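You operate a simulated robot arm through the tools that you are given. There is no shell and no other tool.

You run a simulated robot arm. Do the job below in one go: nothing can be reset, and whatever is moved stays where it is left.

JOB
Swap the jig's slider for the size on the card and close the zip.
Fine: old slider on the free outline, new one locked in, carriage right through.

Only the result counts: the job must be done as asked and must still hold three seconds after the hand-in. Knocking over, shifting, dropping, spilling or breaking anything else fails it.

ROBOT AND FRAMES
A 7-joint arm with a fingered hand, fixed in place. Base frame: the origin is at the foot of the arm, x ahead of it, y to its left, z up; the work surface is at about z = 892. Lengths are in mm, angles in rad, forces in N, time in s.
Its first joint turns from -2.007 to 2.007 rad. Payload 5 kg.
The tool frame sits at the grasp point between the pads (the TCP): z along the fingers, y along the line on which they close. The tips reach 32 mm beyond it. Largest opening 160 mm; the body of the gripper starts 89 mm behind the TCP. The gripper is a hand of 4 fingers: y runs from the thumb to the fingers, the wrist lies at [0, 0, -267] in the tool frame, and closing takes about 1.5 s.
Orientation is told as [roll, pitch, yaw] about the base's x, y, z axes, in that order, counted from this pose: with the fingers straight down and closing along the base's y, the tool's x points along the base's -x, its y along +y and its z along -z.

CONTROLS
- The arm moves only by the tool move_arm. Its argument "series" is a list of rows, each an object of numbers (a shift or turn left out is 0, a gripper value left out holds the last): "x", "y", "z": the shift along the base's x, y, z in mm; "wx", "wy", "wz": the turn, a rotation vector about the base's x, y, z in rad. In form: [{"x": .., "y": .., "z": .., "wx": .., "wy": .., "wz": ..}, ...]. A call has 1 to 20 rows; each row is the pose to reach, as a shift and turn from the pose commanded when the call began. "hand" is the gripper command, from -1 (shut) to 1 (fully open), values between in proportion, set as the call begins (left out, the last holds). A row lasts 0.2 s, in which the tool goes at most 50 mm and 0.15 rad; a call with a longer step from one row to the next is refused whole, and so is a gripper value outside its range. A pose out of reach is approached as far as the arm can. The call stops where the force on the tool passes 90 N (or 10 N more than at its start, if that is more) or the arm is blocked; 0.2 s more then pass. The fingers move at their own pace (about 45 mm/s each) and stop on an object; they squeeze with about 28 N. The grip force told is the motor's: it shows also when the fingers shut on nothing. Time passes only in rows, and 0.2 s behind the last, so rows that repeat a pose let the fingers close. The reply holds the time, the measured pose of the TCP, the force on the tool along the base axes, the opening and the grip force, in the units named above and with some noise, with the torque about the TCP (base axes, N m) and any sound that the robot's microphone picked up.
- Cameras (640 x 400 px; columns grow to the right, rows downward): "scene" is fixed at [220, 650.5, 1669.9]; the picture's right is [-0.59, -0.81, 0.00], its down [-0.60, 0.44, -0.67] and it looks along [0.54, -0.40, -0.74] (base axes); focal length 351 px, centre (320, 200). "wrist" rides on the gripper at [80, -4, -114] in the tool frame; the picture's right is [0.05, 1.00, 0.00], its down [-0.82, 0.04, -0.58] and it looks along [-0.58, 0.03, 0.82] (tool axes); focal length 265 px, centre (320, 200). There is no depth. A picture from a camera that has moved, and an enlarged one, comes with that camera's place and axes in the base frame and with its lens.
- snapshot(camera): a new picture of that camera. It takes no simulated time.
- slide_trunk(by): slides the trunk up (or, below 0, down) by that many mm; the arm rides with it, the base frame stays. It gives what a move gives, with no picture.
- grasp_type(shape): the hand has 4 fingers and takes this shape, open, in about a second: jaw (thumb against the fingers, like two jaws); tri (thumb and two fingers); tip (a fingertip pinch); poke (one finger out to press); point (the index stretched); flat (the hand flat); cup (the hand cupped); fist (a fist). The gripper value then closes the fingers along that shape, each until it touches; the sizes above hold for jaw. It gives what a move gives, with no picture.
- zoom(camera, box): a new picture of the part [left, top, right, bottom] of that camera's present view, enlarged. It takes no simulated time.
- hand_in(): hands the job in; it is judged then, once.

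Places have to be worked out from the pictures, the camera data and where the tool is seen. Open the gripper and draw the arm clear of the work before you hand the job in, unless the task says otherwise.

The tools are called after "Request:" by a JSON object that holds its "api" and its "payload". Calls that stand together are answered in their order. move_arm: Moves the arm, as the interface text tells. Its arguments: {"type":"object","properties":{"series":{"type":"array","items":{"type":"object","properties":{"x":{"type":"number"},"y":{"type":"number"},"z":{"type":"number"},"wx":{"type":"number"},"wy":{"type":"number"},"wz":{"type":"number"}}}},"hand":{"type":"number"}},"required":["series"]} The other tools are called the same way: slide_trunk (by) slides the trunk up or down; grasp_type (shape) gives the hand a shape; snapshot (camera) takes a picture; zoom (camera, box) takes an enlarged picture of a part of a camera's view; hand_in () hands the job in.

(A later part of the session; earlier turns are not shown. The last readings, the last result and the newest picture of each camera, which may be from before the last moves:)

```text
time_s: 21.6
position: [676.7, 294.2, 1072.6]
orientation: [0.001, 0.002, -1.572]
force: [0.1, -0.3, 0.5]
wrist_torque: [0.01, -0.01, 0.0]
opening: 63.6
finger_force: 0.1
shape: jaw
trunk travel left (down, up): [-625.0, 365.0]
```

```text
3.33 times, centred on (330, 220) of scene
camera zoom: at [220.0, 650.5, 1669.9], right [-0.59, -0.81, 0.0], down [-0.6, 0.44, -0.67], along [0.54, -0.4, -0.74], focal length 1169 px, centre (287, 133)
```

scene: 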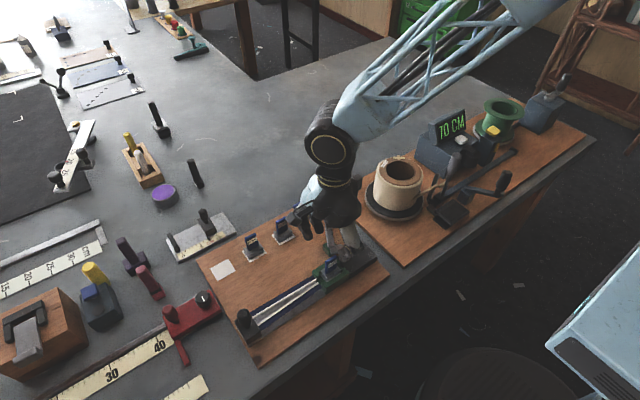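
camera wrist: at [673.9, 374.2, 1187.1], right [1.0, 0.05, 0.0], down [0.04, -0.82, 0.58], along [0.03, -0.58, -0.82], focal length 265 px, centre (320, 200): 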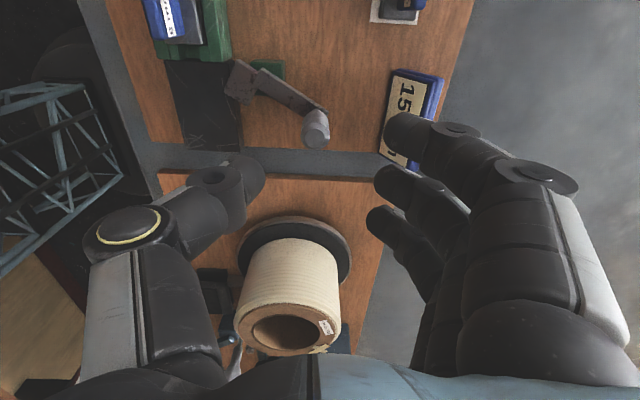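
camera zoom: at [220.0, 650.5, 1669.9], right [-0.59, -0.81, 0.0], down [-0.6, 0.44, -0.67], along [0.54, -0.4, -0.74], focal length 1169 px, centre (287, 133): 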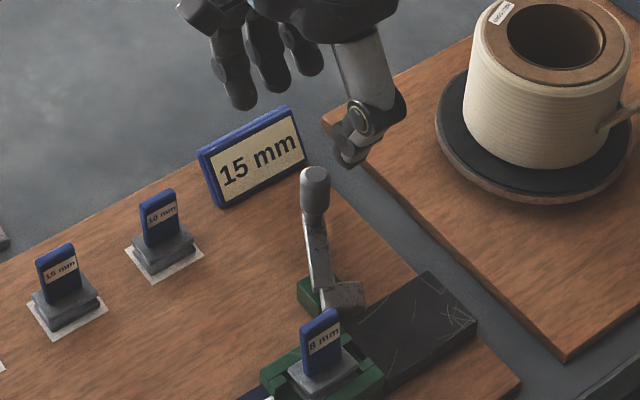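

The knob top is about 4 mm to −x and 3 mm to −y of the hand centre. I'll correct, narrow the opening a little, and descend so the pads straddle the knob.

Request:
{"api": "move_arm", "payload": {"series": [{"x": -4, "y": -3, "z": 0}, {"x": -4, "y": -3, "z": -30}, {"x": -4, "y": -3, "z": -60}, {"x": -4, "y": -3, "z": -75}, {"x": -4, "y": -3, "z": -75}], "hand": -0.35}}

Request:
{"api": "snapshot", "payload": {"camera": "wrist"}}

Request:
{"api": "zoom", "payload": {"camera": "scene", "box": [270, 160, 390, 280]}}

```text
time_s: 22.8
position: [669.1, 290.5, 998.0]
orientation: [0.0, 0.003, -1.573]
force: [1.0, 0.1, -0.1]
wrist_torque: [-0.03, 0.01, 0.02]
opening: 52.6
finger_force: 0.0
shape: jaw
trunk travel left (down, up): [-625.0, 365.0]
```

```text
taken
camera wrist: at [666.9, 370.5, 1110.8], right [1.0, 0.05, 0.0], down [0.04, -0.82, 0.58], along [0.03, -0.58, -0.82], focal length 265 px, centre (320, 200)
```

wrist: 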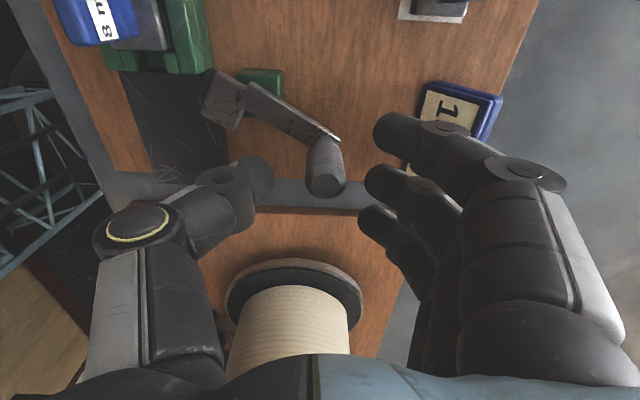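

```text
3.33 times, centred on (330, 220) of scene
camera zoom: at [220.0, 650.5, 1669.9], right [-0.59, -0.81, 0.0], down [-0.6, 0.44, -0.67], along [0.54, -0.4, -0.74], focal length 1169 px, centre (287, 133)
```

zoom: 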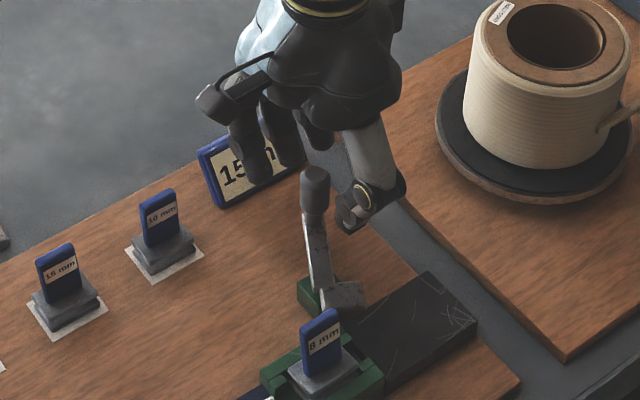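

The knob is nearly centred (about 3 mm to +x). I'll go down to z≈968 and close gently around it.

Request:
{"api": "move_arm", "payload": {"series": [{"x": 2.5, "z": -15}, {"x": 2.5, "z": -29}, {"x": 2.5, "z": -29}]}}

Request:
{"api": "move_arm", "payload": {"series": [{"z": 0}, {"z": 0}, {"z": 0}, {"z": 0}, {"z": 0}], "hand": -1}}

Request:
{"api": "snapshot", "payload": {"camera": "wrist"}}

Request:
{"api": "zoom", "payload": {"camera": "scene", "box": [270, 160, 390, 280]}}

```text
time_s: 23.6
position: [672.1, 290.2, 967.7]
orientation: [0.0, 0.003, -1.574]
force: [-0.7, -0.3, -0.4]
wrist_torque: [0.05, 0.0, -0.01]
opening: 52.7
finger_force: 0.0
shape: jaw
trunk travel left (down, up): [-625.0, 365.0]
```

```text
time_s: 24.8
position: [672.1, 290.7, 967.0]
orientation: [-0.002, -0.001, -1.57]
force: [-11.2, -1.5, -2.1]
wrist_torque: [-0.02, 0.13, 0.05]
opening: 6.1
finger_force: 27.9
shape: jaw
trunk travel left (down, up): [-625.0, 365.0]
```

```text
taken
camera wrist: at [669.2, 370.3, 1082.0], right [1.0, 0.05, 0.0], down [0.04, -0.82, 0.58], along [0.03, -0.58, -0.82], focal length 265 px, centre (320, 200)
```

wrist: 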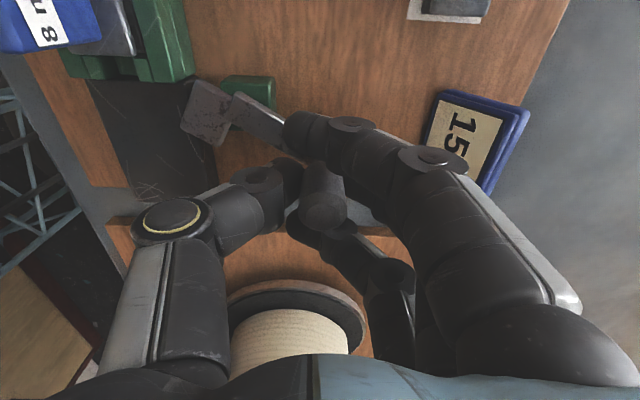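

```text
3.33 times, centred on (330, 220) of scene
camera zoom: at [220.0, 650.5, 1669.9], right [-0.59, -0.81, 0.0], down [-0.6, 0.44, -0.67], along [0.54, -0.4, -0.74], focal length 1169 px, centre (287, 133)
```

zoom: 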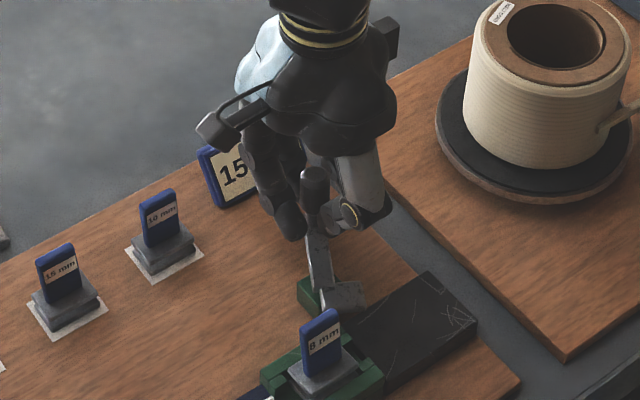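

The knob is held. I'll try turning the lever counter-clockwise a little (knob towards +y) and look at the reaction.

Request:
{"api": "move_arm", "payload": {"series": [{"x": 1.6, "y": 3.6}, {"x": 3.2, "y": 7.1}, {"x": 3.2, "y": 7.1}]}}

Request:
{"api": "zoom", "payload": {"camera": "wrist", "box": [120, 40, 360, 220]}}

```text
time_s: 25.6
position: [674.9, 303.3, 968.7]
orientation: [0.003, 0.005, -1.568]
force: [-17.5, -11.0, -0.3]
wrist_torque: [-0.37, 0.31, 0.0]
opening: 6.0
finger_force: 28.4
shape: jaw
trunk travel left (down, up): [-625.0, 365.0]
```

```text
2.22 times, centred on (240, 130) of wrist
camera zoom: at [672.0, 382.5, 1083.9], right [1.0, 0.06, 0.0], down [0.04, -0.82, 0.57], along [0.03, -0.57, -0.82], focal length 590 px, centre (498, 356)
```

zoom: 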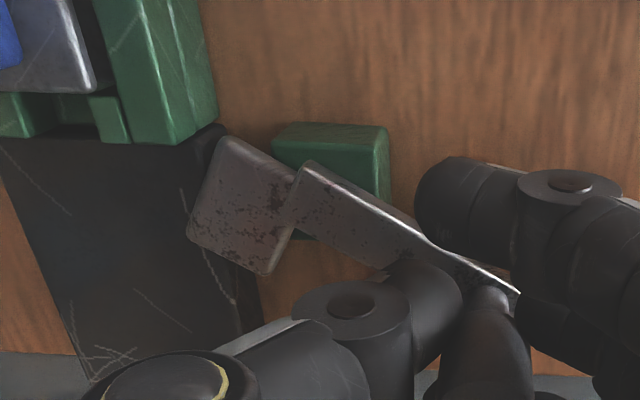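

The reaction is moderate (about 11 N along y). I'll push further along the arc in the same direction to see whether the lever actually turns.

Request:
{"api": "move_arm", "payload": {"series": [{"x": 1.2, "y": 3.8}, {"x": 2.2, "y": 7.7}, {"x": 2.2, "y": 7.7}]}}

Request:
{"api": "snapshot", "payload": {"camera": "wrist"}}

Request:
{"api": "zoom", "payload": {"camera": "scene", "box": [270, 160, 390, 280]}}

```text
time_s: 26.4
position: [676.4, 304.8, 968.7]
orientation: [-0.003, 0.001, -1.573]
force: [-26.6, -21.1, -7.0]
wrist_torque: [-0.12, 0.45, -0.05]
opening: 5.8
finger_force: 28.2
shape: jaw
trunk travel left (down, up): [-625.0, 365.0]
```

```text
taken
camera wrist: at [674.0, 384.0, 1083.7], right [1.0, 0.05, 0.0], down [0.04, -0.82, 0.58], along [0.03, -0.58, -0.82], focal length 265 px, centre (320, 200)
```

wrist: 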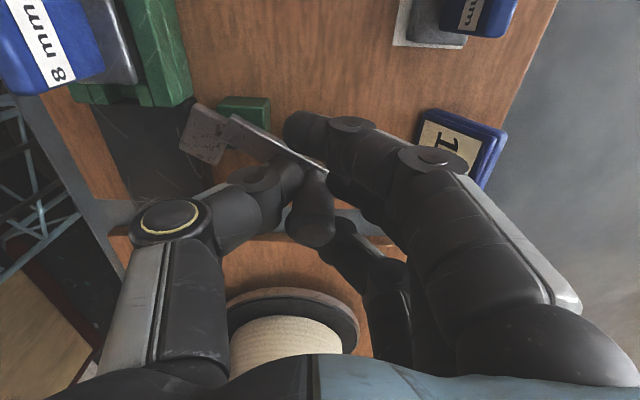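

```text
3.33 times, centred on (330, 220) of scene
camera zoom: at [220.0, 650.5, 1669.9], right [-0.59, -0.81, 0.0], down [-0.6, 0.44, -0.67], along [0.54, -0.4, -0.74], focal length 1169 px, centre (287, 133)
```

zoom: 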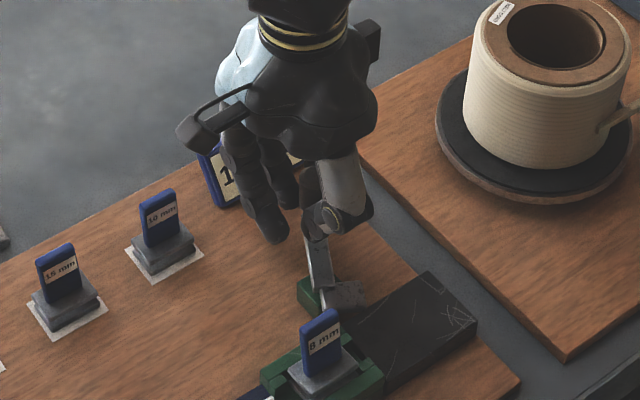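

In the scene view the lever has not turned and the knob slipped in my fingers, so counter-clockwise is against its stop. I'll go back and turn it the other way (knob towards −y, −x).

Request:
{"api": "move_arm", "payload": {"series": [{"x": -2.7, "y": -7.4}, {"x": -5.4, "y": -14.8}, {"x": -8.5, "y": -19}, {"x": -11.4, "y": -22.2}, {"x": -11.4, "y": -22.2}]}}

Request:
{"api": "snapshot", "payload": {"camera": "wrist"}}

Request:
{"api": "zoom", "payload": {"camera": "scene", "box": [270, 160, 390, 280]}}

```text
time_s: 27.6
position: [663.3, 289.4, 968.5]
orientation: [-0.001, 0.004, -1.568]
force: [-21.3, 40.6, -2.8]
wrist_torque: [0.99, 0.32, -0.89]
opening: 4.4
finger_force: 28.3
shape: jaw
trunk travel left (down, up): [-625.0, 365.0]
```

```text
taken
camera wrist: at [660.8, 369.9, 1083.3], right [1.0, 0.05, 0.0], down [0.04, -0.82, 0.57], along [0.03, -0.57, -0.82], focal length 265 px, centre (320, 200)
```

wrist: 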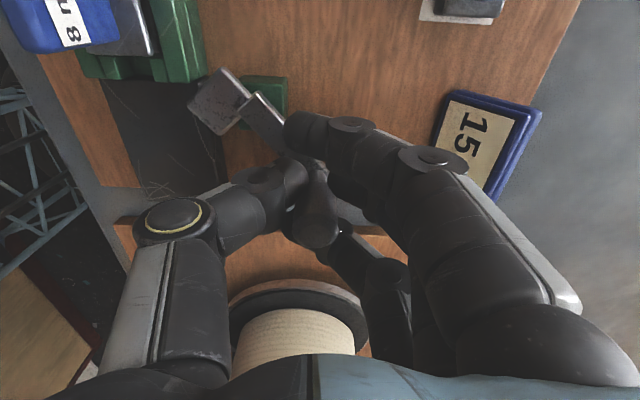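

```text
3.33 times, centred on (330, 220) of scene
camera zoom: at [220.0, 650.5, 1669.9], right [-0.59, -0.81, 0.0], down [-0.6, 0.44, -0.67], along [0.54, -0.4, -0.74], focal length 1169 px, centre (287, 133)
```

zoom: 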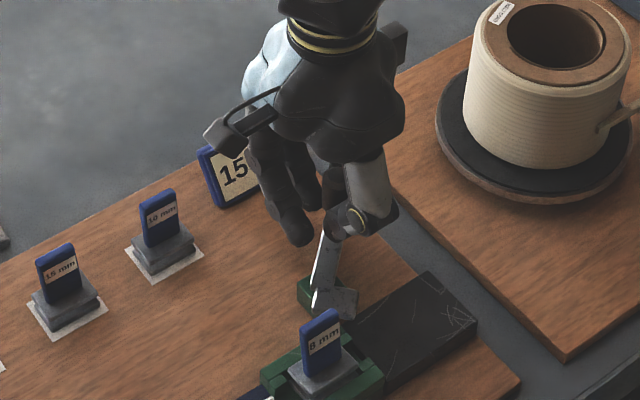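

The lever does turn clockwise now, with some resistance (~40 N). I'll look closely at the tongue's position relative to the carriage before going on.

Request:
{"api": "zoom", "payload": {"camera": "wrist", "box": [100, 20, 340, 170]}}

Request:
{"api": "zoom", "payload": {"camera": "scene", "box": [310, 220, 390, 290]}}

```text
2.67 times, centred on (220, 95) of wrist
camera zoom: at [660.8, 369.9, 1083.3], right [1.0, 0.05, 0.0], down [0.04, -0.82, 0.57], along [0.03, -0.57, -0.82], focal length 708 px, centre (587, 480)
```

zoom: 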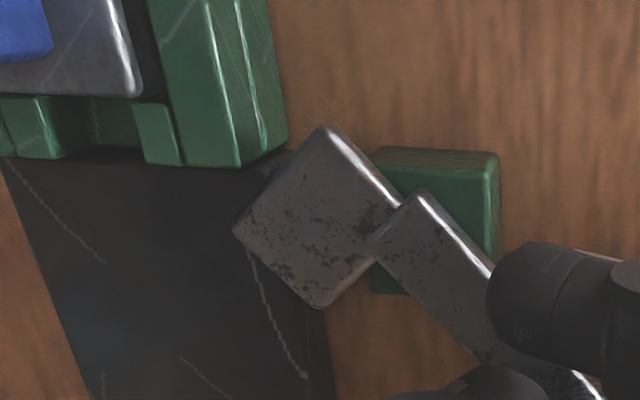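

```text
5.71 times, centred on (350, 255) of scene
camera zoom: at [220.0, 650.5, 1669.9], right [-0.59, -0.81, 0.0], down [-0.6, 0.44, -0.67], along [0.54, -0.4, -0.74], focal length 2003 px, centre (149, -114)
```

zoom: 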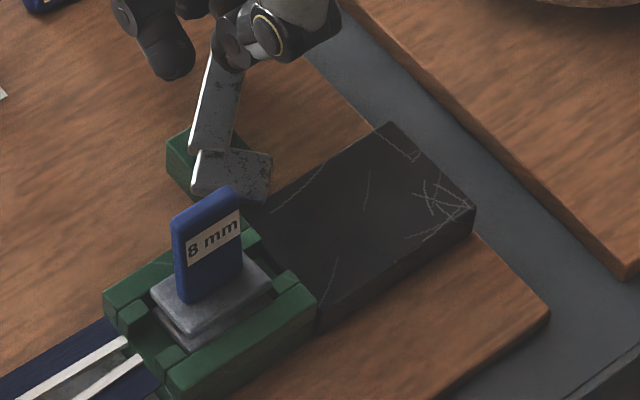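

Request:
{"api": "zoom", "payload": {"camera": "scene", "box": [305, 205, 385, 295]}}

```text
4.44 times, centred on (345, 250) of scene
camera zoom: at [220.0, 650.5, 1669.9], right [-0.59, -0.81, 0.0], down [-0.6, 0.44, -0.67], along [0.54, -0.4, -0.74], focal length 1558 px, centre (209, -22)
```

zoom: 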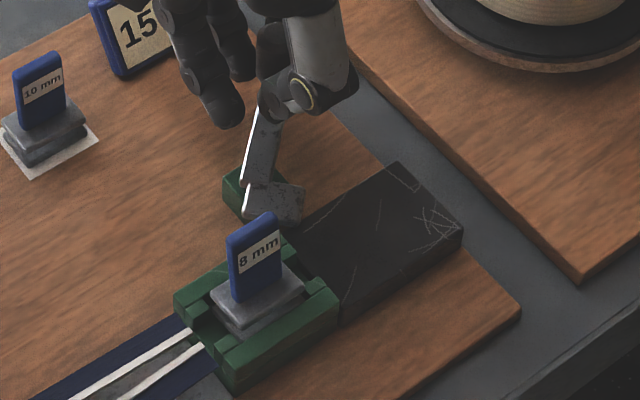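

The 8 mm slider now appears a few millimetres higher than at the start, so my pull did shift it. I'll zoom in tightly on it to judge.

Request:
{"api": "zoom", "payload": {"camera": "scene", "box": [318, 242, 368, 292]}}

Request:
{"api": "zoom", "payload": {"camera": "wrist", "box": [0, 0, 240, 160]}}

```text
8.00 times, centred on (343, 267) of scene
camera zoom: at [220.0, 650.5, 1669.9], right [-0.59, -0.81, 0.0], down [-0.6, 0.44, -0.67], along [0.54, -0.4, -0.74], focal length 2805 px, centre (136, -336)
```

zoom: 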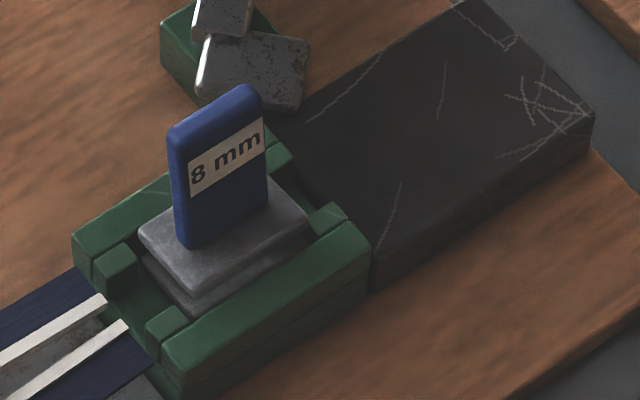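

```text
2.50 times, centred on (120, 80) of wrist
camera zoom: at [660.8, 369.9, 1083.3], right [1.0, 0.05, 0.0], down [0.04, -0.82, 0.57], along [0.03, -0.57, -0.82], focal length 664 px, centre (820, 500)
```

zoom: 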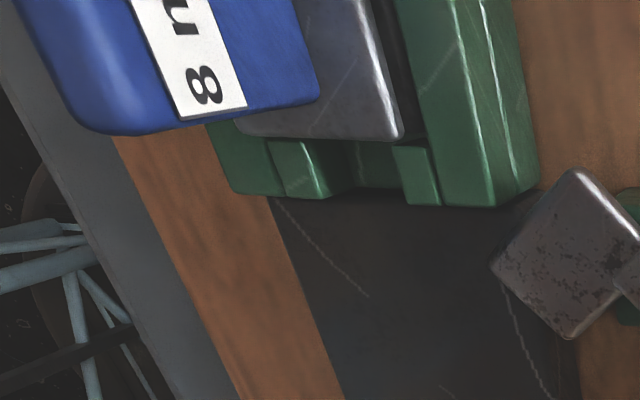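

The 8 mm slider is indeed up about 6 mm with both plates visible, so the pocket was not holding it hard; what the lever does is still unclear. I'll turn it further clockwise step by step and listen for clicks.

Request:
{"api": "move_arm", "payload": {"series": [{"x": -5, "y": -5}, {"x": -10, "y": -9}, {"x": -15, "y": -12.5}, {"x": -18.5, "y": -15}, {"x": -18.5, "y": -15}]}}

Request:
{"api": "snapshot", "payload": {"camera": "wrist"}}

Request:
{"api": "zoom", "payload": {"camera": "scene", "box": [305, 205, 385, 295]}}

```text
time_s: 28.8
position: [646.1, 277.0, 969.6]
orientation: [-0.002, 0.0, -1.565]
force: [-18.2, 54.2, -8.1]
wrist_torque: [1.07, 0.3, -0.34]
opening: 4.9
finger_force: 27.9
shape: jaw
trunk travel left (down, up): [-625.0, 365.0]
```

```text
taken
camera wrist: at [642.5, 357.6, 1084.2], right [1.0, 0.06, 0.0], down [0.05, -0.82, 0.58], along [0.03, -0.57, -0.82], focal length 265 px, centre (320, 200)
```

wrist: 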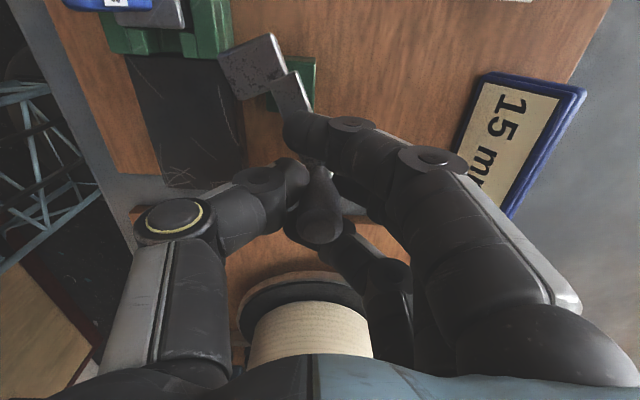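

```text
4.44 times, centred on (345, 250) of scene
camera zoom: at [220.0, 650.5, 1669.9], right [-0.59, -0.81, 0.0], down [-0.6, 0.44, -0.67], along [0.54, -0.4, -0.74], focal length 1558 px, centre (209, -22)
```

zoom: 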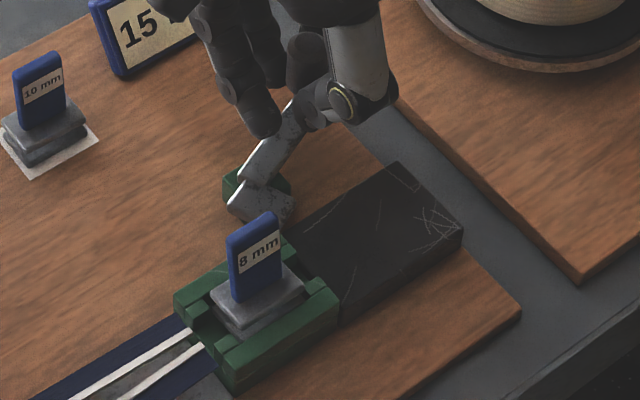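

Request:
{"api": "zoom", "payload": {"camera": "wrist", "box": [200, 20, 420, 260]}}

Request:
{"api": "snapshot", "payload": {"camera": "scene"}}

```text
1.67 times, centred on (310, 140) of wrist
camera zoom: at [642.5, 357.6, 1084.2], right [1.0, 0.06, 0.0], down [0.05, -0.82, 0.58], along [0.03, -0.57, -0.82], focal length 442 px, centre (337, 300)
```

zoom: 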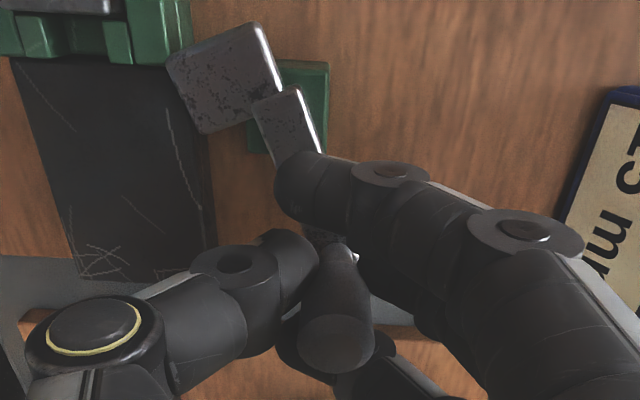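

```text
taken
```

scene: 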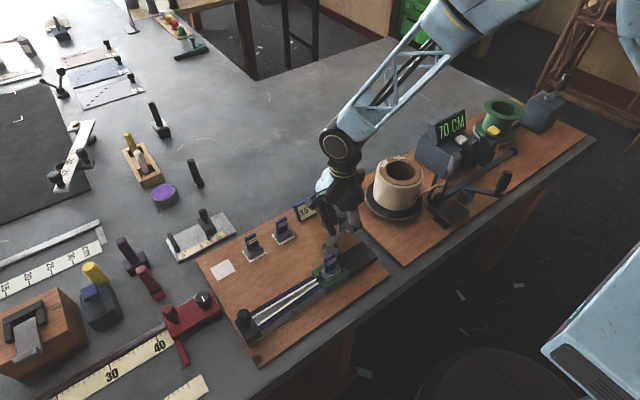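

The tongue has swung round to the carriage's rear corner and the lever is now roughly along −y. I'll let go and rise to see whether the lever stays there.

Request:
{"api": "move_arm", "payload": {"series": [{"y": 3}, {"y": 3}, {"y": 3}, {"y": 3}, {"y": 3, "z": 25}, {"y": 3, "z": 60}, {"y": 3, "z": 100}, {"y": 3, "z": 100}], "hand": -0.3}}

Request:
{"api": "snapshot", "payload": {"camera": "wrist"}}

Request:
{"api": "zoom", "payload": {"camera": "scene", "box": [305, 205, 385, 295]}}

```text
time_s: 30.6
position: [646.9, 271.4, 1067.7]
orientation: [0.0, 0.002, -1.571]
force: [-0.3, -0.1, 0.2]
wrist_torque: [-0.04, -0.03, 0.0]
opening: 55.6
finger_force: 0.1
shape: jaw
trunk travel left (down, up): [-625.0, 365.0]
```

```text
taken
camera wrist: at [644.2, 350.8, 1182.5], right [1.0, 0.05, 0.0], down [0.04, -0.82, 0.58], along [0.03, -0.58, -0.82], focal length 265 px, centre (320, 200)
```

wrist: 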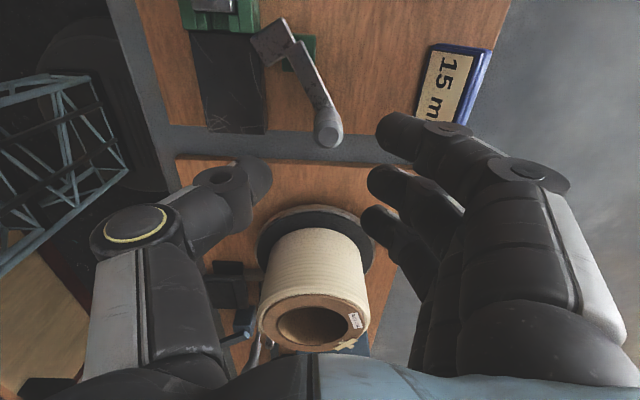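

```text
4.44 times, centred on (345, 250) of scene
camera zoom: at [220.0, 650.5, 1669.9], right [-0.59, -0.81, 0.0], down [-0.6, 0.44, -0.67], along [0.54, -0.4, -0.74], focal length 1558 px, centre (209, -22)
```

zoom: 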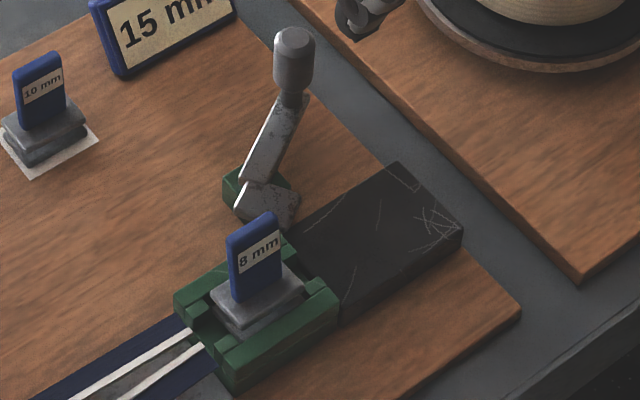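

Request:
{"api": "zoom", "payload": {"camera": "wrist", "box": [170, 0, 370, 160]}}

Request:
{"api": "zoom", "payload": {"camera": "wrist", "box": [170, 0, 290, 75]}}

```text
2.50 times, centred on (270, 80) of wrist
camera zoom: at [644.2, 350.8, 1182.5], right [1.0, 0.05, 0.0], down [0.04, -0.82, 0.58], along [0.03, -0.58, -0.82], focal length 664 px, centre (445, 500)
```

zoom: 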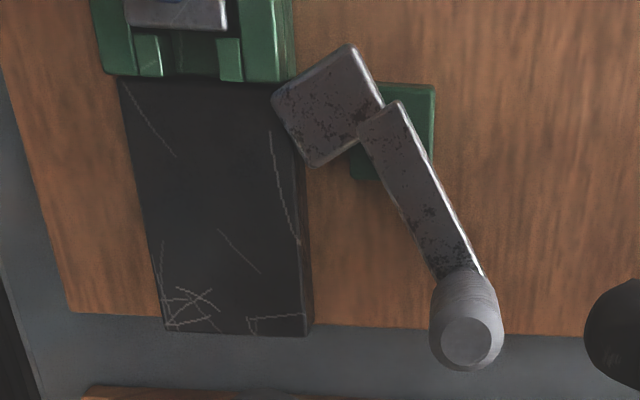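

```text
5.33 times, centred on (230, 38) of wrist
camera zoom: at [644.2, 350.8, 1182.5], right [1.0, 0.05, 0.0], down [0.04, -0.82, 0.58], along [0.03, -0.58, -0.82], focal length 1416 px, centre (800, 1067)
```

zoom: 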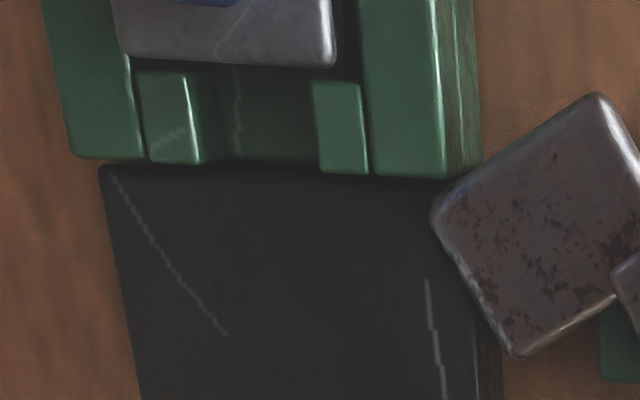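

The lever stays at about −59°, its tongue corner resting behind the carriage wall. Now I'll go back to the 8 mm slider and pull again to compare the force.

Request:
{"api": "move_arm", "payload": {"series": [{"x": -20, "y": 20, "z": 5}, {"x": -45, "y": 50, "z": 5}, {"x": -65, "y": 78, "z": 5}, {"x": -88, "y": 97, "z": 5}, {"x": -88, "y": 97, "z": 5}, {"x": -88, "y": 97, "z": 5}], "hand": -0.3}}

Request:
{"api": "snapshot", "payload": {"camera": "wrist"}}

Request:
{"api": "zoom", "payload": {"camera": "wrist", "box": [250, 40, 390, 200]}}

```text
time_s: 32.0
position: [560.2, 367.2, 1074.8]
orientation: [0.0, 0.003, -1.572]
force: [0.5, -0.4, -0.1]
wrist_torque: [0.0, 0.0, 0.03]
opening: 55.7
finger_force: 0.1
shape: jaw
trunk travel left (down, up): [-625.0, 365.0]
```

```text
taken
camera wrist: at [558.2, 447.8, 1189.7], right [1.0, 0.05, 0.0], down [0.04, -0.82, 0.58], along [0.03, -0.58, -0.82], focal length 265 px, centre (320, 200)
```

wrist: 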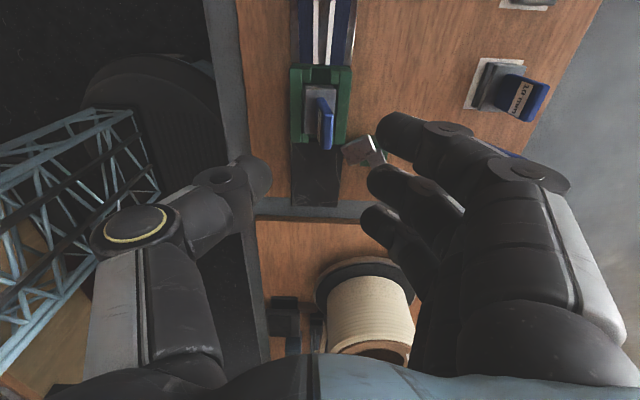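

```text
2.50 times, centred on (320, 120) of wrist
camera zoom: at [558.2, 447.8, 1189.7], right [1.0, 0.05, 0.0], down [0.04, -0.82, 0.58], along [0.03, -0.58, -0.82], focal length 664 px, centre (320, 400)
```

zoom: 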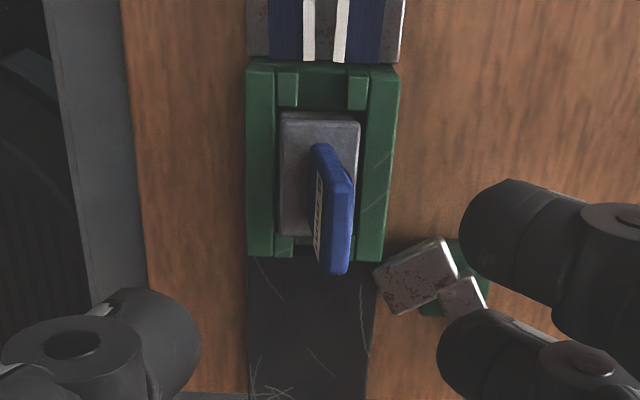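

The slider now leans slightly to +x (about 5°), half out of its pocket. I'll centre on it (+2.5 mm in x), lower and grip again.

Request:
{"api": "move_arm", "payload": {"series": [{"x": 2.5, "z": -30}, {"x": 2.5, "z": -60}, {"x": 2.5, "z": -85}, {"x": 2.5, "z": -96}, {"x": 2.5, "z": -96}]}}

Request:
{"api": "snapshot", "payload": {"camera": "wrist"}}

```text
time_s: 33.2
position: [560.7, 369.8, 975.5]
orientation: [0.001, 0.002, -1.573]
force: [0.0, 0.6, 0.0]
wrist_torque: [-0.03, 0.01, -0.01]
opening: 55.6
finger_force: 0.0
shape: jaw
trunk travel left (down, up): [-625.0, 365.0]
```

```text
taken
camera wrist: at [558.1, 449.9, 1090.5], right [1.0, 0.05, 0.0], down [0.04, -0.82, 0.58], along [0.03, -0.58, -0.82], focal length 265 px, centre (320, 200)
```

wrist: 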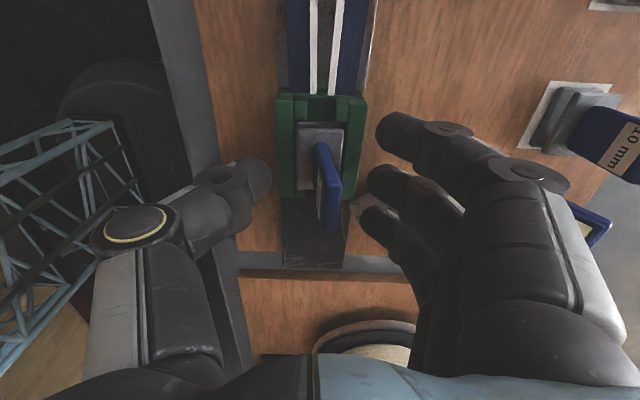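

Request:
{"api": "move_arm", "payload": {"series": [{"z": 0}, {"z": 0}, {"z": 0}, {"z": 0}, {"z": 0}, {"z": 0}], "hand": -1}}

Request:
{"api": "zoom", "payload": {"camera": "wrist", "box": [240, 70, 400, 260]}}

Request:
{"api": "zoom", "payload": {"camera": "scene", "box": [305, 225, 385, 295]}}

```text
time_s: 34.6
position: [561.2, 369.7, 976.4]
orientation: [-0.001, 0.002, -1.573]
force: [0.5, -0.1, 3.4]
wrist_torque: [0.02, -0.12, -0.01]
opening: 0.2
finger_force: 28.0
shape: jaw
trunk travel left (down, up): [-625.0, 365.0]
```

```text
2.11 times, centred on (320, 165) of wrist
camera zoom: at [558.4, 449.8, 1090.9], right [1.0, 0.05, 0.0], down [0.04, -0.82, 0.58], along [0.03, -0.57, -0.82], focal length 559 px, centre (320, 274)
```

zoom: 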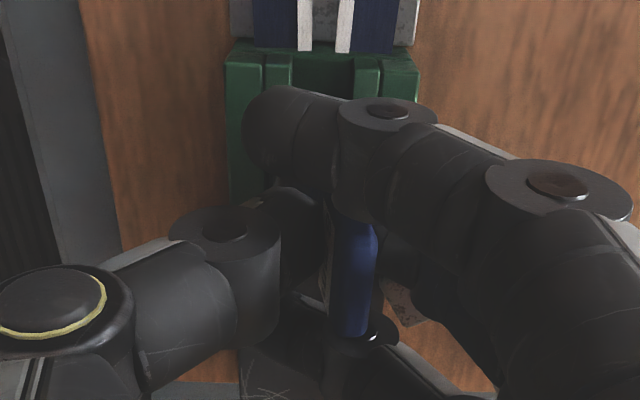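

```text
5.71 times, centred on (345, 260) of scene
camera zoom: at [220.0, 650.5, 1669.9], right [-0.59, -0.81, 0.0], down [-0.6, 0.44, -0.67], along [0.54, -0.4, -0.74], focal length 2003 px, centre (177, -143)
```

zoom: 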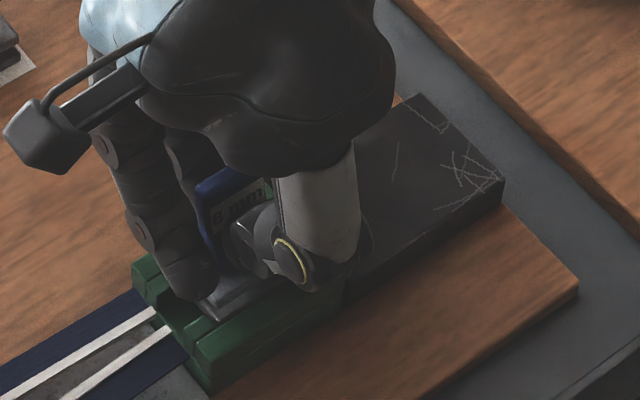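

The slider is gripped with little side force. I'll lift in small steps and watch the load.

Request:
{"api": "move_arm", "payload": {"series": [{"z": 1.5}, {"z": 3}, {"z": 4}, {"z": 4}]}}

Request:
{"api": "zoom", "payload": {"camera": "scene", "box": [305, 225, 385, 295]}}

```text
time_s: 35.6
position: [562.7, 370.1, 980.1]
orientation: [0.0, 0.003, -1.571]
force: [1.6, -0.4, -1.8]
wrist_torque: [-0.01, -0.09, 0.0]
opening: 0.1
finger_force: 26.9
shape: jaw
trunk travel left (down, up): [-625.0, 365.0]
```

```text
5.71 times, centred on (345, 260) of scene
camera zoom: at [220.0, 650.5, 1669.9], right [-0.59, -0.81, 0.0], down [-0.6, 0.44, -0.67], along [0.54, -0.4, -0.74], focal length 2003 px, centre (177, -143)
```

zoom: 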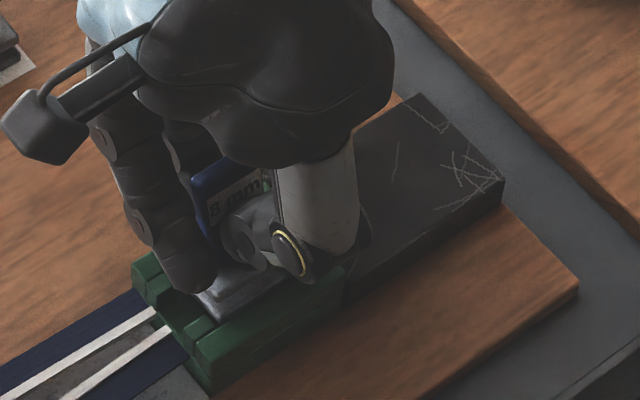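

Now the load is only about 2 N and the slider rises with the hand, so it is free. I'll lift it further out of the pocket.

Request:
{"api": "move_arm", "payload": {"series": [{"z": 4}, {"z": 8}, {"z": 14}, {"z": 20}, {"z": 20}]}}

Request:
{"api": "zoom", "payload": {"camera": "scene", "box": [305, 215, 385, 295]}}

Request:
{"api": "snapshot", "payload": {"camera": "wrist"}}

```text
time_s: 36.8
position: [562.2, 369.9, 1001.8]
orientation: [0.0, 0.002, -1.574]
force: [-0.4, -0.1, -0.9]
wrist_torque: [0.01, -0.01, 0.0]
opening: 0.0
finger_force: 27.9
shape: jaw
trunk travel left (down, up): [-625.0, 365.0]
```

```text
5.00 times, centred on (345, 255) of scene
camera zoom: at [220.0, 650.5, 1669.9], right [-0.59, -0.81, 0.0], down [-0.6, 0.44, -0.67], along [0.54, -0.4, -0.74], focal length 1753 px, centre (195, -75)
```

zoom: 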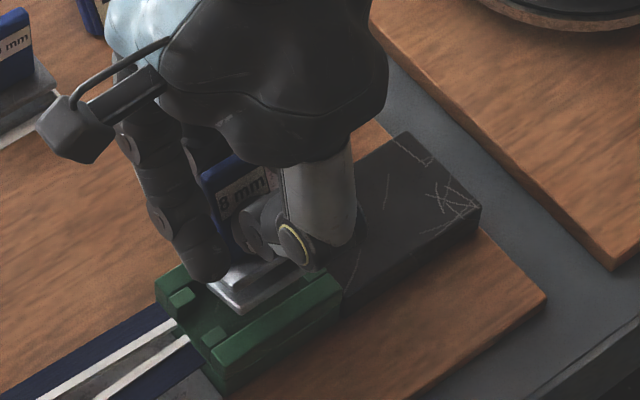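

```text
taken
camera wrist: at [559.6, 450.1, 1116.0], right [1.0, 0.05, 0.0], down [0.04, -0.82, 0.58], along [0.03, -0.58, -0.82], focal length 265 px, centre (320, 200)
```

wrist: 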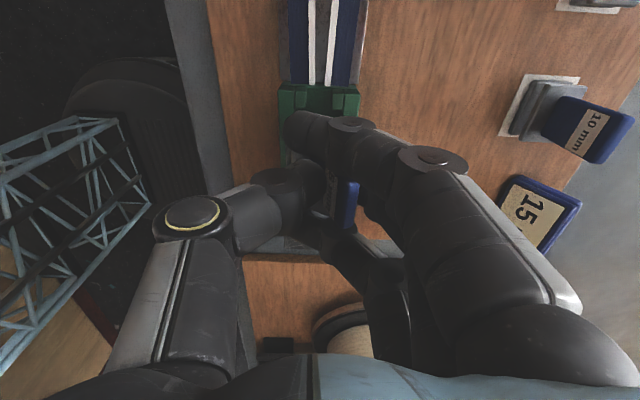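

The 8 mm slider is out. I'll raise it well above everything and carry it over to the free outline at about (744, 577).

Request:
{"api": "move_arm", "payload": {"series": [{"z": 35}, {"z": 70}, {"x": 25, "y": 30, "z": 75}, {"x": 50, "y": 60, "z": 75}, {"x": 75, "y": 90, "z": 75}, {"x": 100, "y": 118, "z": 75}, {"x": 125, "y": 146, "z": 75}, {"x": 150, "y": 174, "z": 75}, {"x": 170, "y": 195, "z": 75}, {"x": 180, "y": 207, "z": 75}, {"x": 180, "y": 207, "z": 75}, {"x": 180, "y": 207, "z": 75}]}}

Request:
{"api": "snapshot", "payload": {"camera": "wrist"}}

Request:
{"api": "snapshot", "payload": {"camera": "scene"}}

```text
time_s: 39.4
position: [743.6, 576.4, 1077.1]
orientation: [0.001, 0.001, -1.572]
force: [-0.4, 0.7, -1.9]
wrist_torque: [-0.02, -0.04, 0.0]
opening: 0.0
finger_force: 28.4
shape: jaw
trunk travel left (down, up): [-625.0, 365.0]
```

```text
taken
camera wrist: at [740.2, 656.8, 1191.5], right [1.0, 0.05, 0.0], down [0.04, -0.82, 0.58], along [0.03, -0.58, -0.82], focal length 265 px, centre (320, 200)
```

wrist: 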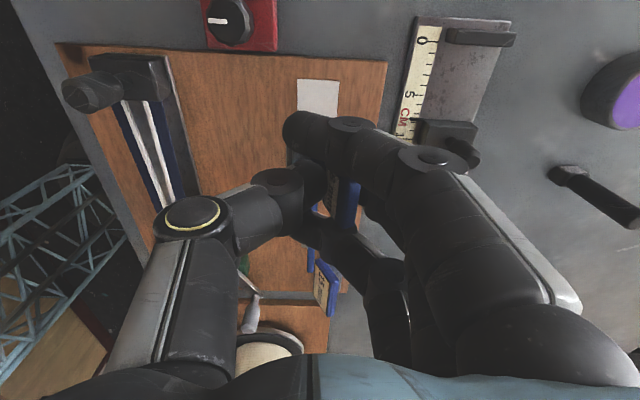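

```text
taken
```

scene: 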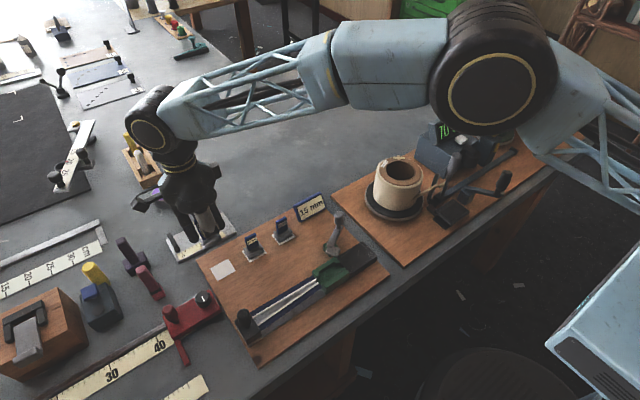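

Request:
{"api": "zoom", "payload": {"camera": "wrist", "box": [260, 60, 400, 250]}}

Request:
{"api": "zoom", "payload": {"camera": "scene", "box": [150, 180, 260, 290]}}

```text
2.11 times, centred on (330, 155) of wrist
camera zoom: at [740.2, 656.8, 1191.5], right [1.0, 0.05, 0.0], down [0.04, -0.82, 0.58], along [0.03, -0.58, -0.82], focal length 559 px, centre (299, 295)
```

zoom: 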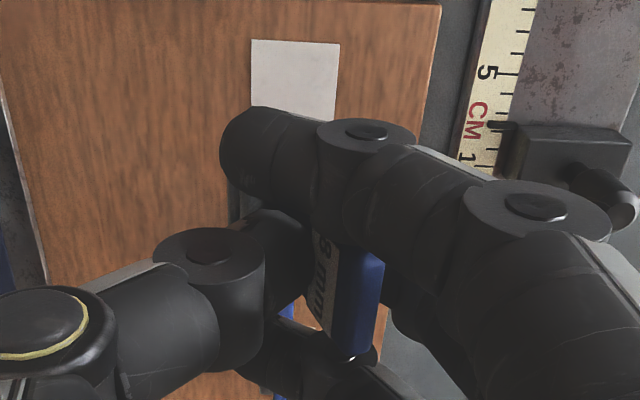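

```text
3.64 times, centred on (205, 235) of scene
camera zoom: at [220.0, 650.5, 1669.9], right [-0.59, -0.81, 0.0], down [-0.6, 0.44, -0.67], along [0.54, -0.4, -0.74], focal length 1275 px, centre (738, 73)
```

zoom: 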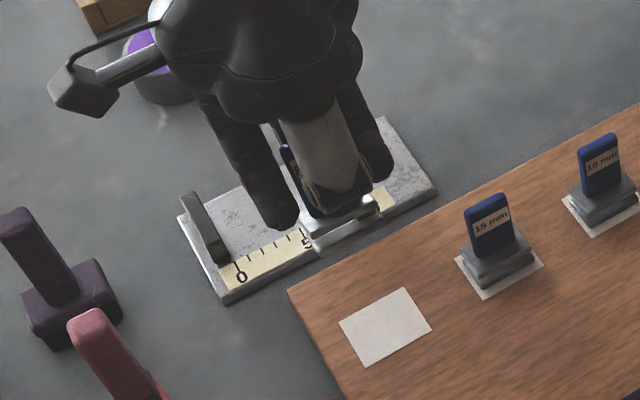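

The held slider looks upright and aligned. The outline centre comes out at about (742, 575), right below; I'll descend to about 6 mm above expected contact.

Request:
{"api": "move_arm", "payload": {"series": [{"y": -0.5, "z": -35}, {"y": -0.5, "z": -70}, {"y": -0.5, "z": -95}, {"y": -0.5, "z": -108}, {"y": -0.5, "z": -108}, {"y": -0.5, "z": -108}]}}

Request:
{"api": "snapshot", "payload": {"camera": "wrist"}}

Request:
{"api": "zoom", "payload": {"camera": "scene", "box": [175, 215, 275, 305]}}

```text
time_s: 40.8
position: [742.2, 575.7, 968.5]
orientation: [-0.001, 0.003, -1.573]
force: [-0.2, 0.8, -1.1]
wrist_torque: [0.03, 0.01, 0.01]
opening: 0.3
finger_force: 28.3
shape: jaw
trunk travel left (down, up): [-625.0, 365.0]
```

```text
taken
camera wrist: at [739.8, 655.7, 1083.2], right [1.0, 0.05, 0.0], down [0.04, -0.82, 0.58], along [0.03, -0.58, -0.82], focal length 265 px, centre (320, 200)
```

wrist: 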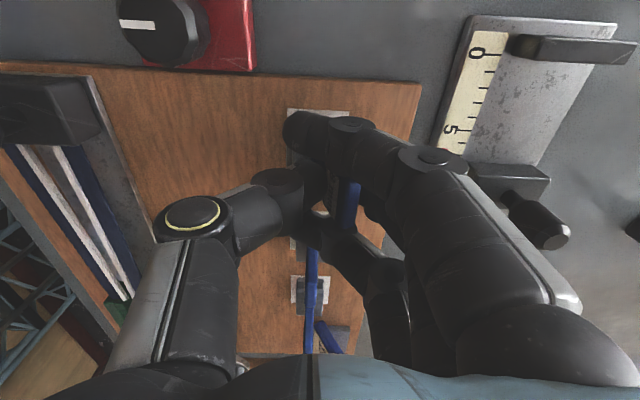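

```text
4.44 times, centred on (225, 260) of scene
camera zoom: at [220.0, 650.5, 1669.9], right [-0.59, -0.81, 0.0], down [-0.6, 0.44, -0.67], along [0.54, -0.4, -0.74], focal length 1558 px, centre (742, -67)
```

zoom: 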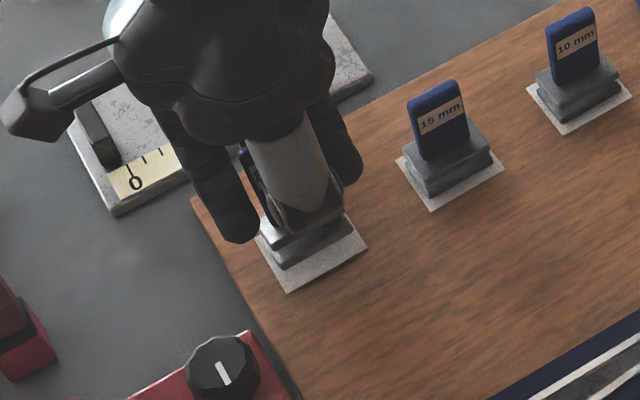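

The slider's base is lined up over the white outline much like its neighbours on theirs. I'll creep down until it touches.

Request:
{"api": "move_arm", "payload": {"series": [{"z": -2}, {"z": -4}, {"z": -5}, {"z": -5}]}}

Request:
{"api": "zoom", "payload": {"camera": "scene", "box": [195, 225, 275, 295]}}

```text
time_s: 41.8
position: [742.2, 576.8, 962.5]
orientation: [0.0, 0.002, -1.572]
force: [0.0, 0.6, -0.4]
wrist_torque: [0.03, -0.03, 0.0]
opening: 0.0
finger_force: 27.6
shape: jaw
trunk travel left (down, up): [-625.0, 365.0]
```

```text
5.71 times, centred on (235, 260) of scene
camera zoom: at [220.0, 650.5, 1669.9], right [-0.59, -0.81, 0.0], down [-0.6, 0.44, -0.67], along [0.54, -0.4, -0.74], focal length 2003 px, centre (806, -143)
```

zoom: 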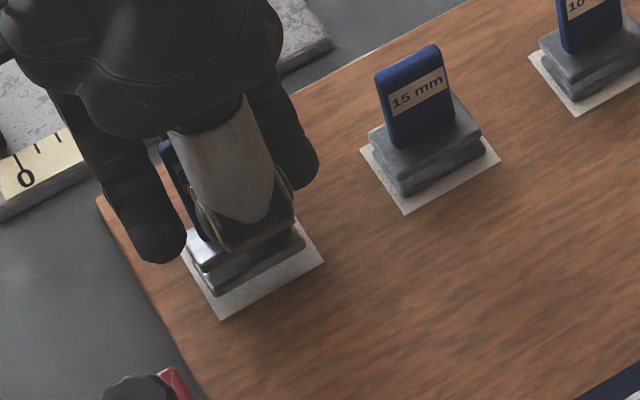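

No contact yet; the base is still a few mm above the board. Continuing down in 1 mm steps.

Request:
{"api": "move_arm", "payload": {"series": [{"z": -1}, {"z": -2}, {"z": -3}, {"z": -3}]}}

Request:
{"api": "zoom", "payload": {"camera": "scene", "box": [195, 225, 275, 295]}}

```text
time_s: 42.8
position: [742.6, 576.3, 960.6]
orientation: [0.001, 0.001, -1.573]
force: [-0.4, -0.3, -0.5]
wrist_torque: [0.02, -0.01, 0.01]
opening: 0.0
finger_force: 27.6
shape: jaw
trunk travel left (down, up): [-625.0, 365.0]
```

```text
5.71 times, centred on (235, 260) of scene
camera zoom: at [220.0, 650.5, 1669.9], right [-0.59, -0.81, 0.0], down [-0.6, 0.44, -0.67], along [0.54, -0.4, -0.74], focal length 2003 px, centre (806, -143)
```

zoom: 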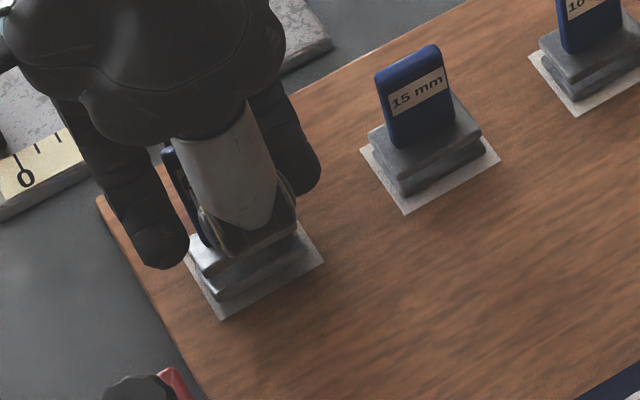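

Request:
{"api": "move_arm", "payload": {"series": [{"z": -1}, {"z": -2}, {"z": -2}]}}

```text
time_s: 43.6
position: [742.2, 576.8, 958.8]
orientation: [0.0, 0.001, -1.573]
force: [0.1, -0.5, 6.1]
wrist_torque: [0.03, -0.05, 0.0]
opening: 0.1
finger_force: 28.2
shape: jaw
trunk travel left (down, up): [-625.0, 365.0]
```

Contact at z≈958.8 with 6 N, so the slider stands on the outline. I'll open moderately and take a look before rising.

Request:
{"api": "move_arm", "payload": {"series": [{"z": 0}, {"z": 0}, {"z": 0}, {"z": 0}], "hand": -0.5}}

Request:
{"api": "zoom", "payload": {"camera": "scene", "box": [195, 225, 275, 295]}}

Request:
{"api": "snapshot", "payload": {"camera": "wrist"}}

```text
time_s: 44.6
position: [741.5, 577.2, 957.8]
orientation: [0.001, 0.001, -1.572]
force: [0.9, 0.3, 0.6]
wrist_torque: [-0.03, -0.01, 0.0]
opening: 39.2
finger_force: 0.1
shape: jaw
trunk travel left (down, up): [-625.0, 365.0]
```

```text
5.71 times, centred on (235, 260) of scene
camera zoom: at [220.0, 650.5, 1669.9], right [-0.59, -0.81, 0.0], down [-0.6, 0.44, -0.67], along [0.54, -0.4, -0.74], focal length 2003 px, centre (806, -143)
```

zoom: 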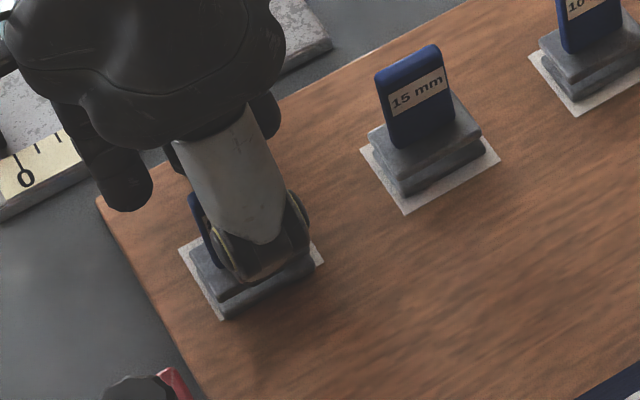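

```text
taken
camera wrist: at [739.4, 656.9, 1072.3], right [1.0, 0.05, 0.0], down [0.04, -0.82, 0.58], along [0.03, -0.58, -0.82], focal length 265 px, centre (320, 200)
```

wrist: 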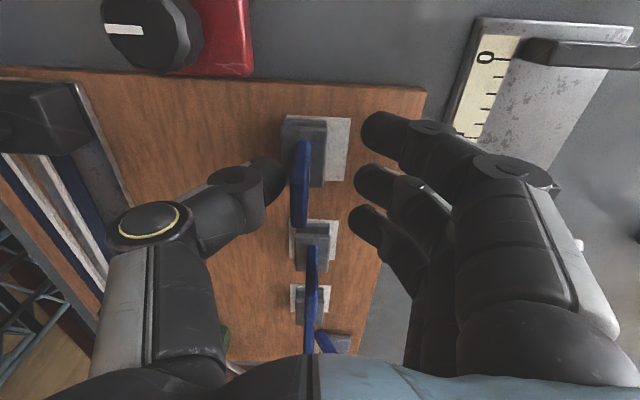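

The slider now stands flat, but seems shifted to −x on its outline. I'll zoom to measure the offset.

Request:
{"api": "zoom", "payload": {"camera": "wrist", "box": [250, 90, 390, 250]}}

Request:
{"api": "zoom", "payload": {"camera": "scene", "box": [200, 240, 250, 290]}}

```text
2.50 times, centred on (320, 170) of wrist
camera zoom: at [739.4, 656.9, 1072.3], right [1.0, 0.05, 0.0], down [0.04, -0.82, 0.58], along [0.03, -0.58, -0.82], focal length 664 px, centre (320, 275)
```

zoom: 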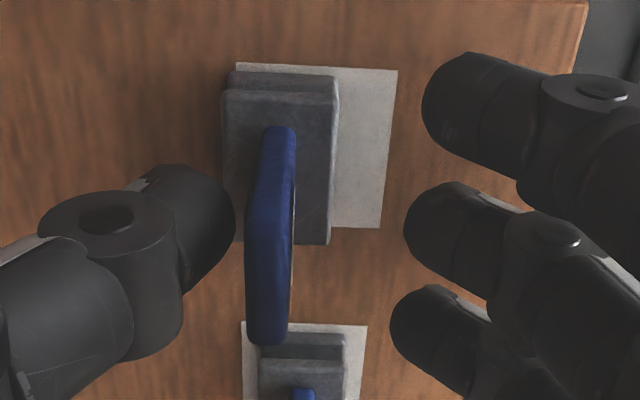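

```text
8.00 times, centred on (225, 265) of scene
camera zoom: at [220.0, 650.5, 1669.9], right [-0.59, -0.81, 0.0], down [-0.6, 0.44, -0.67], along [0.54, -0.4, -0.74], focal length 2805 px, centre (1080, -320)
```

zoom: 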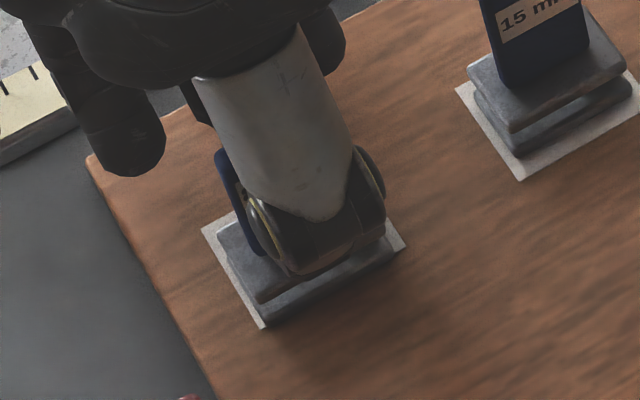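

The slider stands flat but about 9 mm to −x of the outline's centre: it had been hanging tilted in the pinch, because the fingertip contacts are not level. I'll centre the hand around the grip without touching, rise clear, and try the fingertip-pinch shape for a straighter hold.

Request:
{"api": "move_arm", "payload": {"series": [{"x": -4}, {"x": -9}, {"x": -9}, {"x": -9, "z": 20}, {"x": -9, "z": 55}, {"x": -9, "z": 95}, {"x": -9, "z": 125}, {"x": -9, "z": 125}]}}

Request:
{"api": "snapshot", "payload": {"camera": "wrist"}}

Request:
{"api": "zoom", "payload": {"camera": "scene", "box": [195, 225, 275, 295]}}

```text
time_s: 46.4
position: [732.4, 578.7, 1081.2]
orientation: [-0.001, 0.001, -1.572]
force: [0.6, 0.4, 0.5]
wrist_torque: [-0.03, -0.03, 0.02]
opening: 39.4
finger_force: 0.1
shape: jaw
trunk travel left (down, up): [-625.0, 365.0]
```

```text
taken
camera wrist: at [730.1, 658.9, 1196.3], right [1.0, 0.05, 0.0], down [0.04, -0.82, 0.58], along [0.03, -0.58, -0.82], focal length 265 px, centre (320, 200)
```

wrist: 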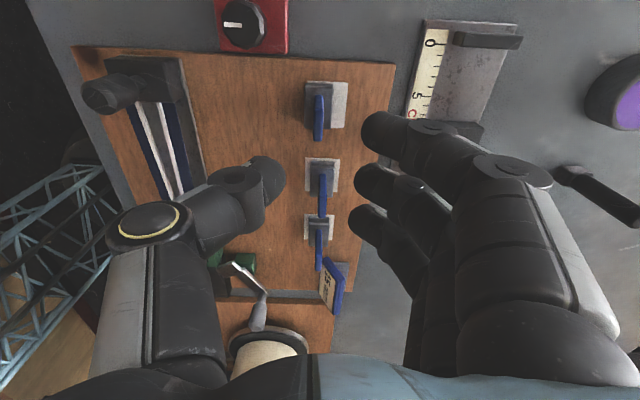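

```text
5.71 times, centred on (235, 260) of scene
camera zoom: at [220.0, 650.5, 1669.9], right [-0.59, -0.81, 0.0], down [-0.6, 0.44, -0.67], along [0.54, -0.4, -0.74], focal length 2003 px, centre (806, -143)
```

zoom: 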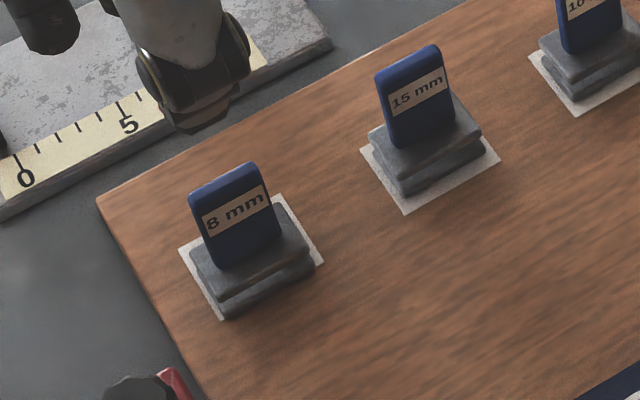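

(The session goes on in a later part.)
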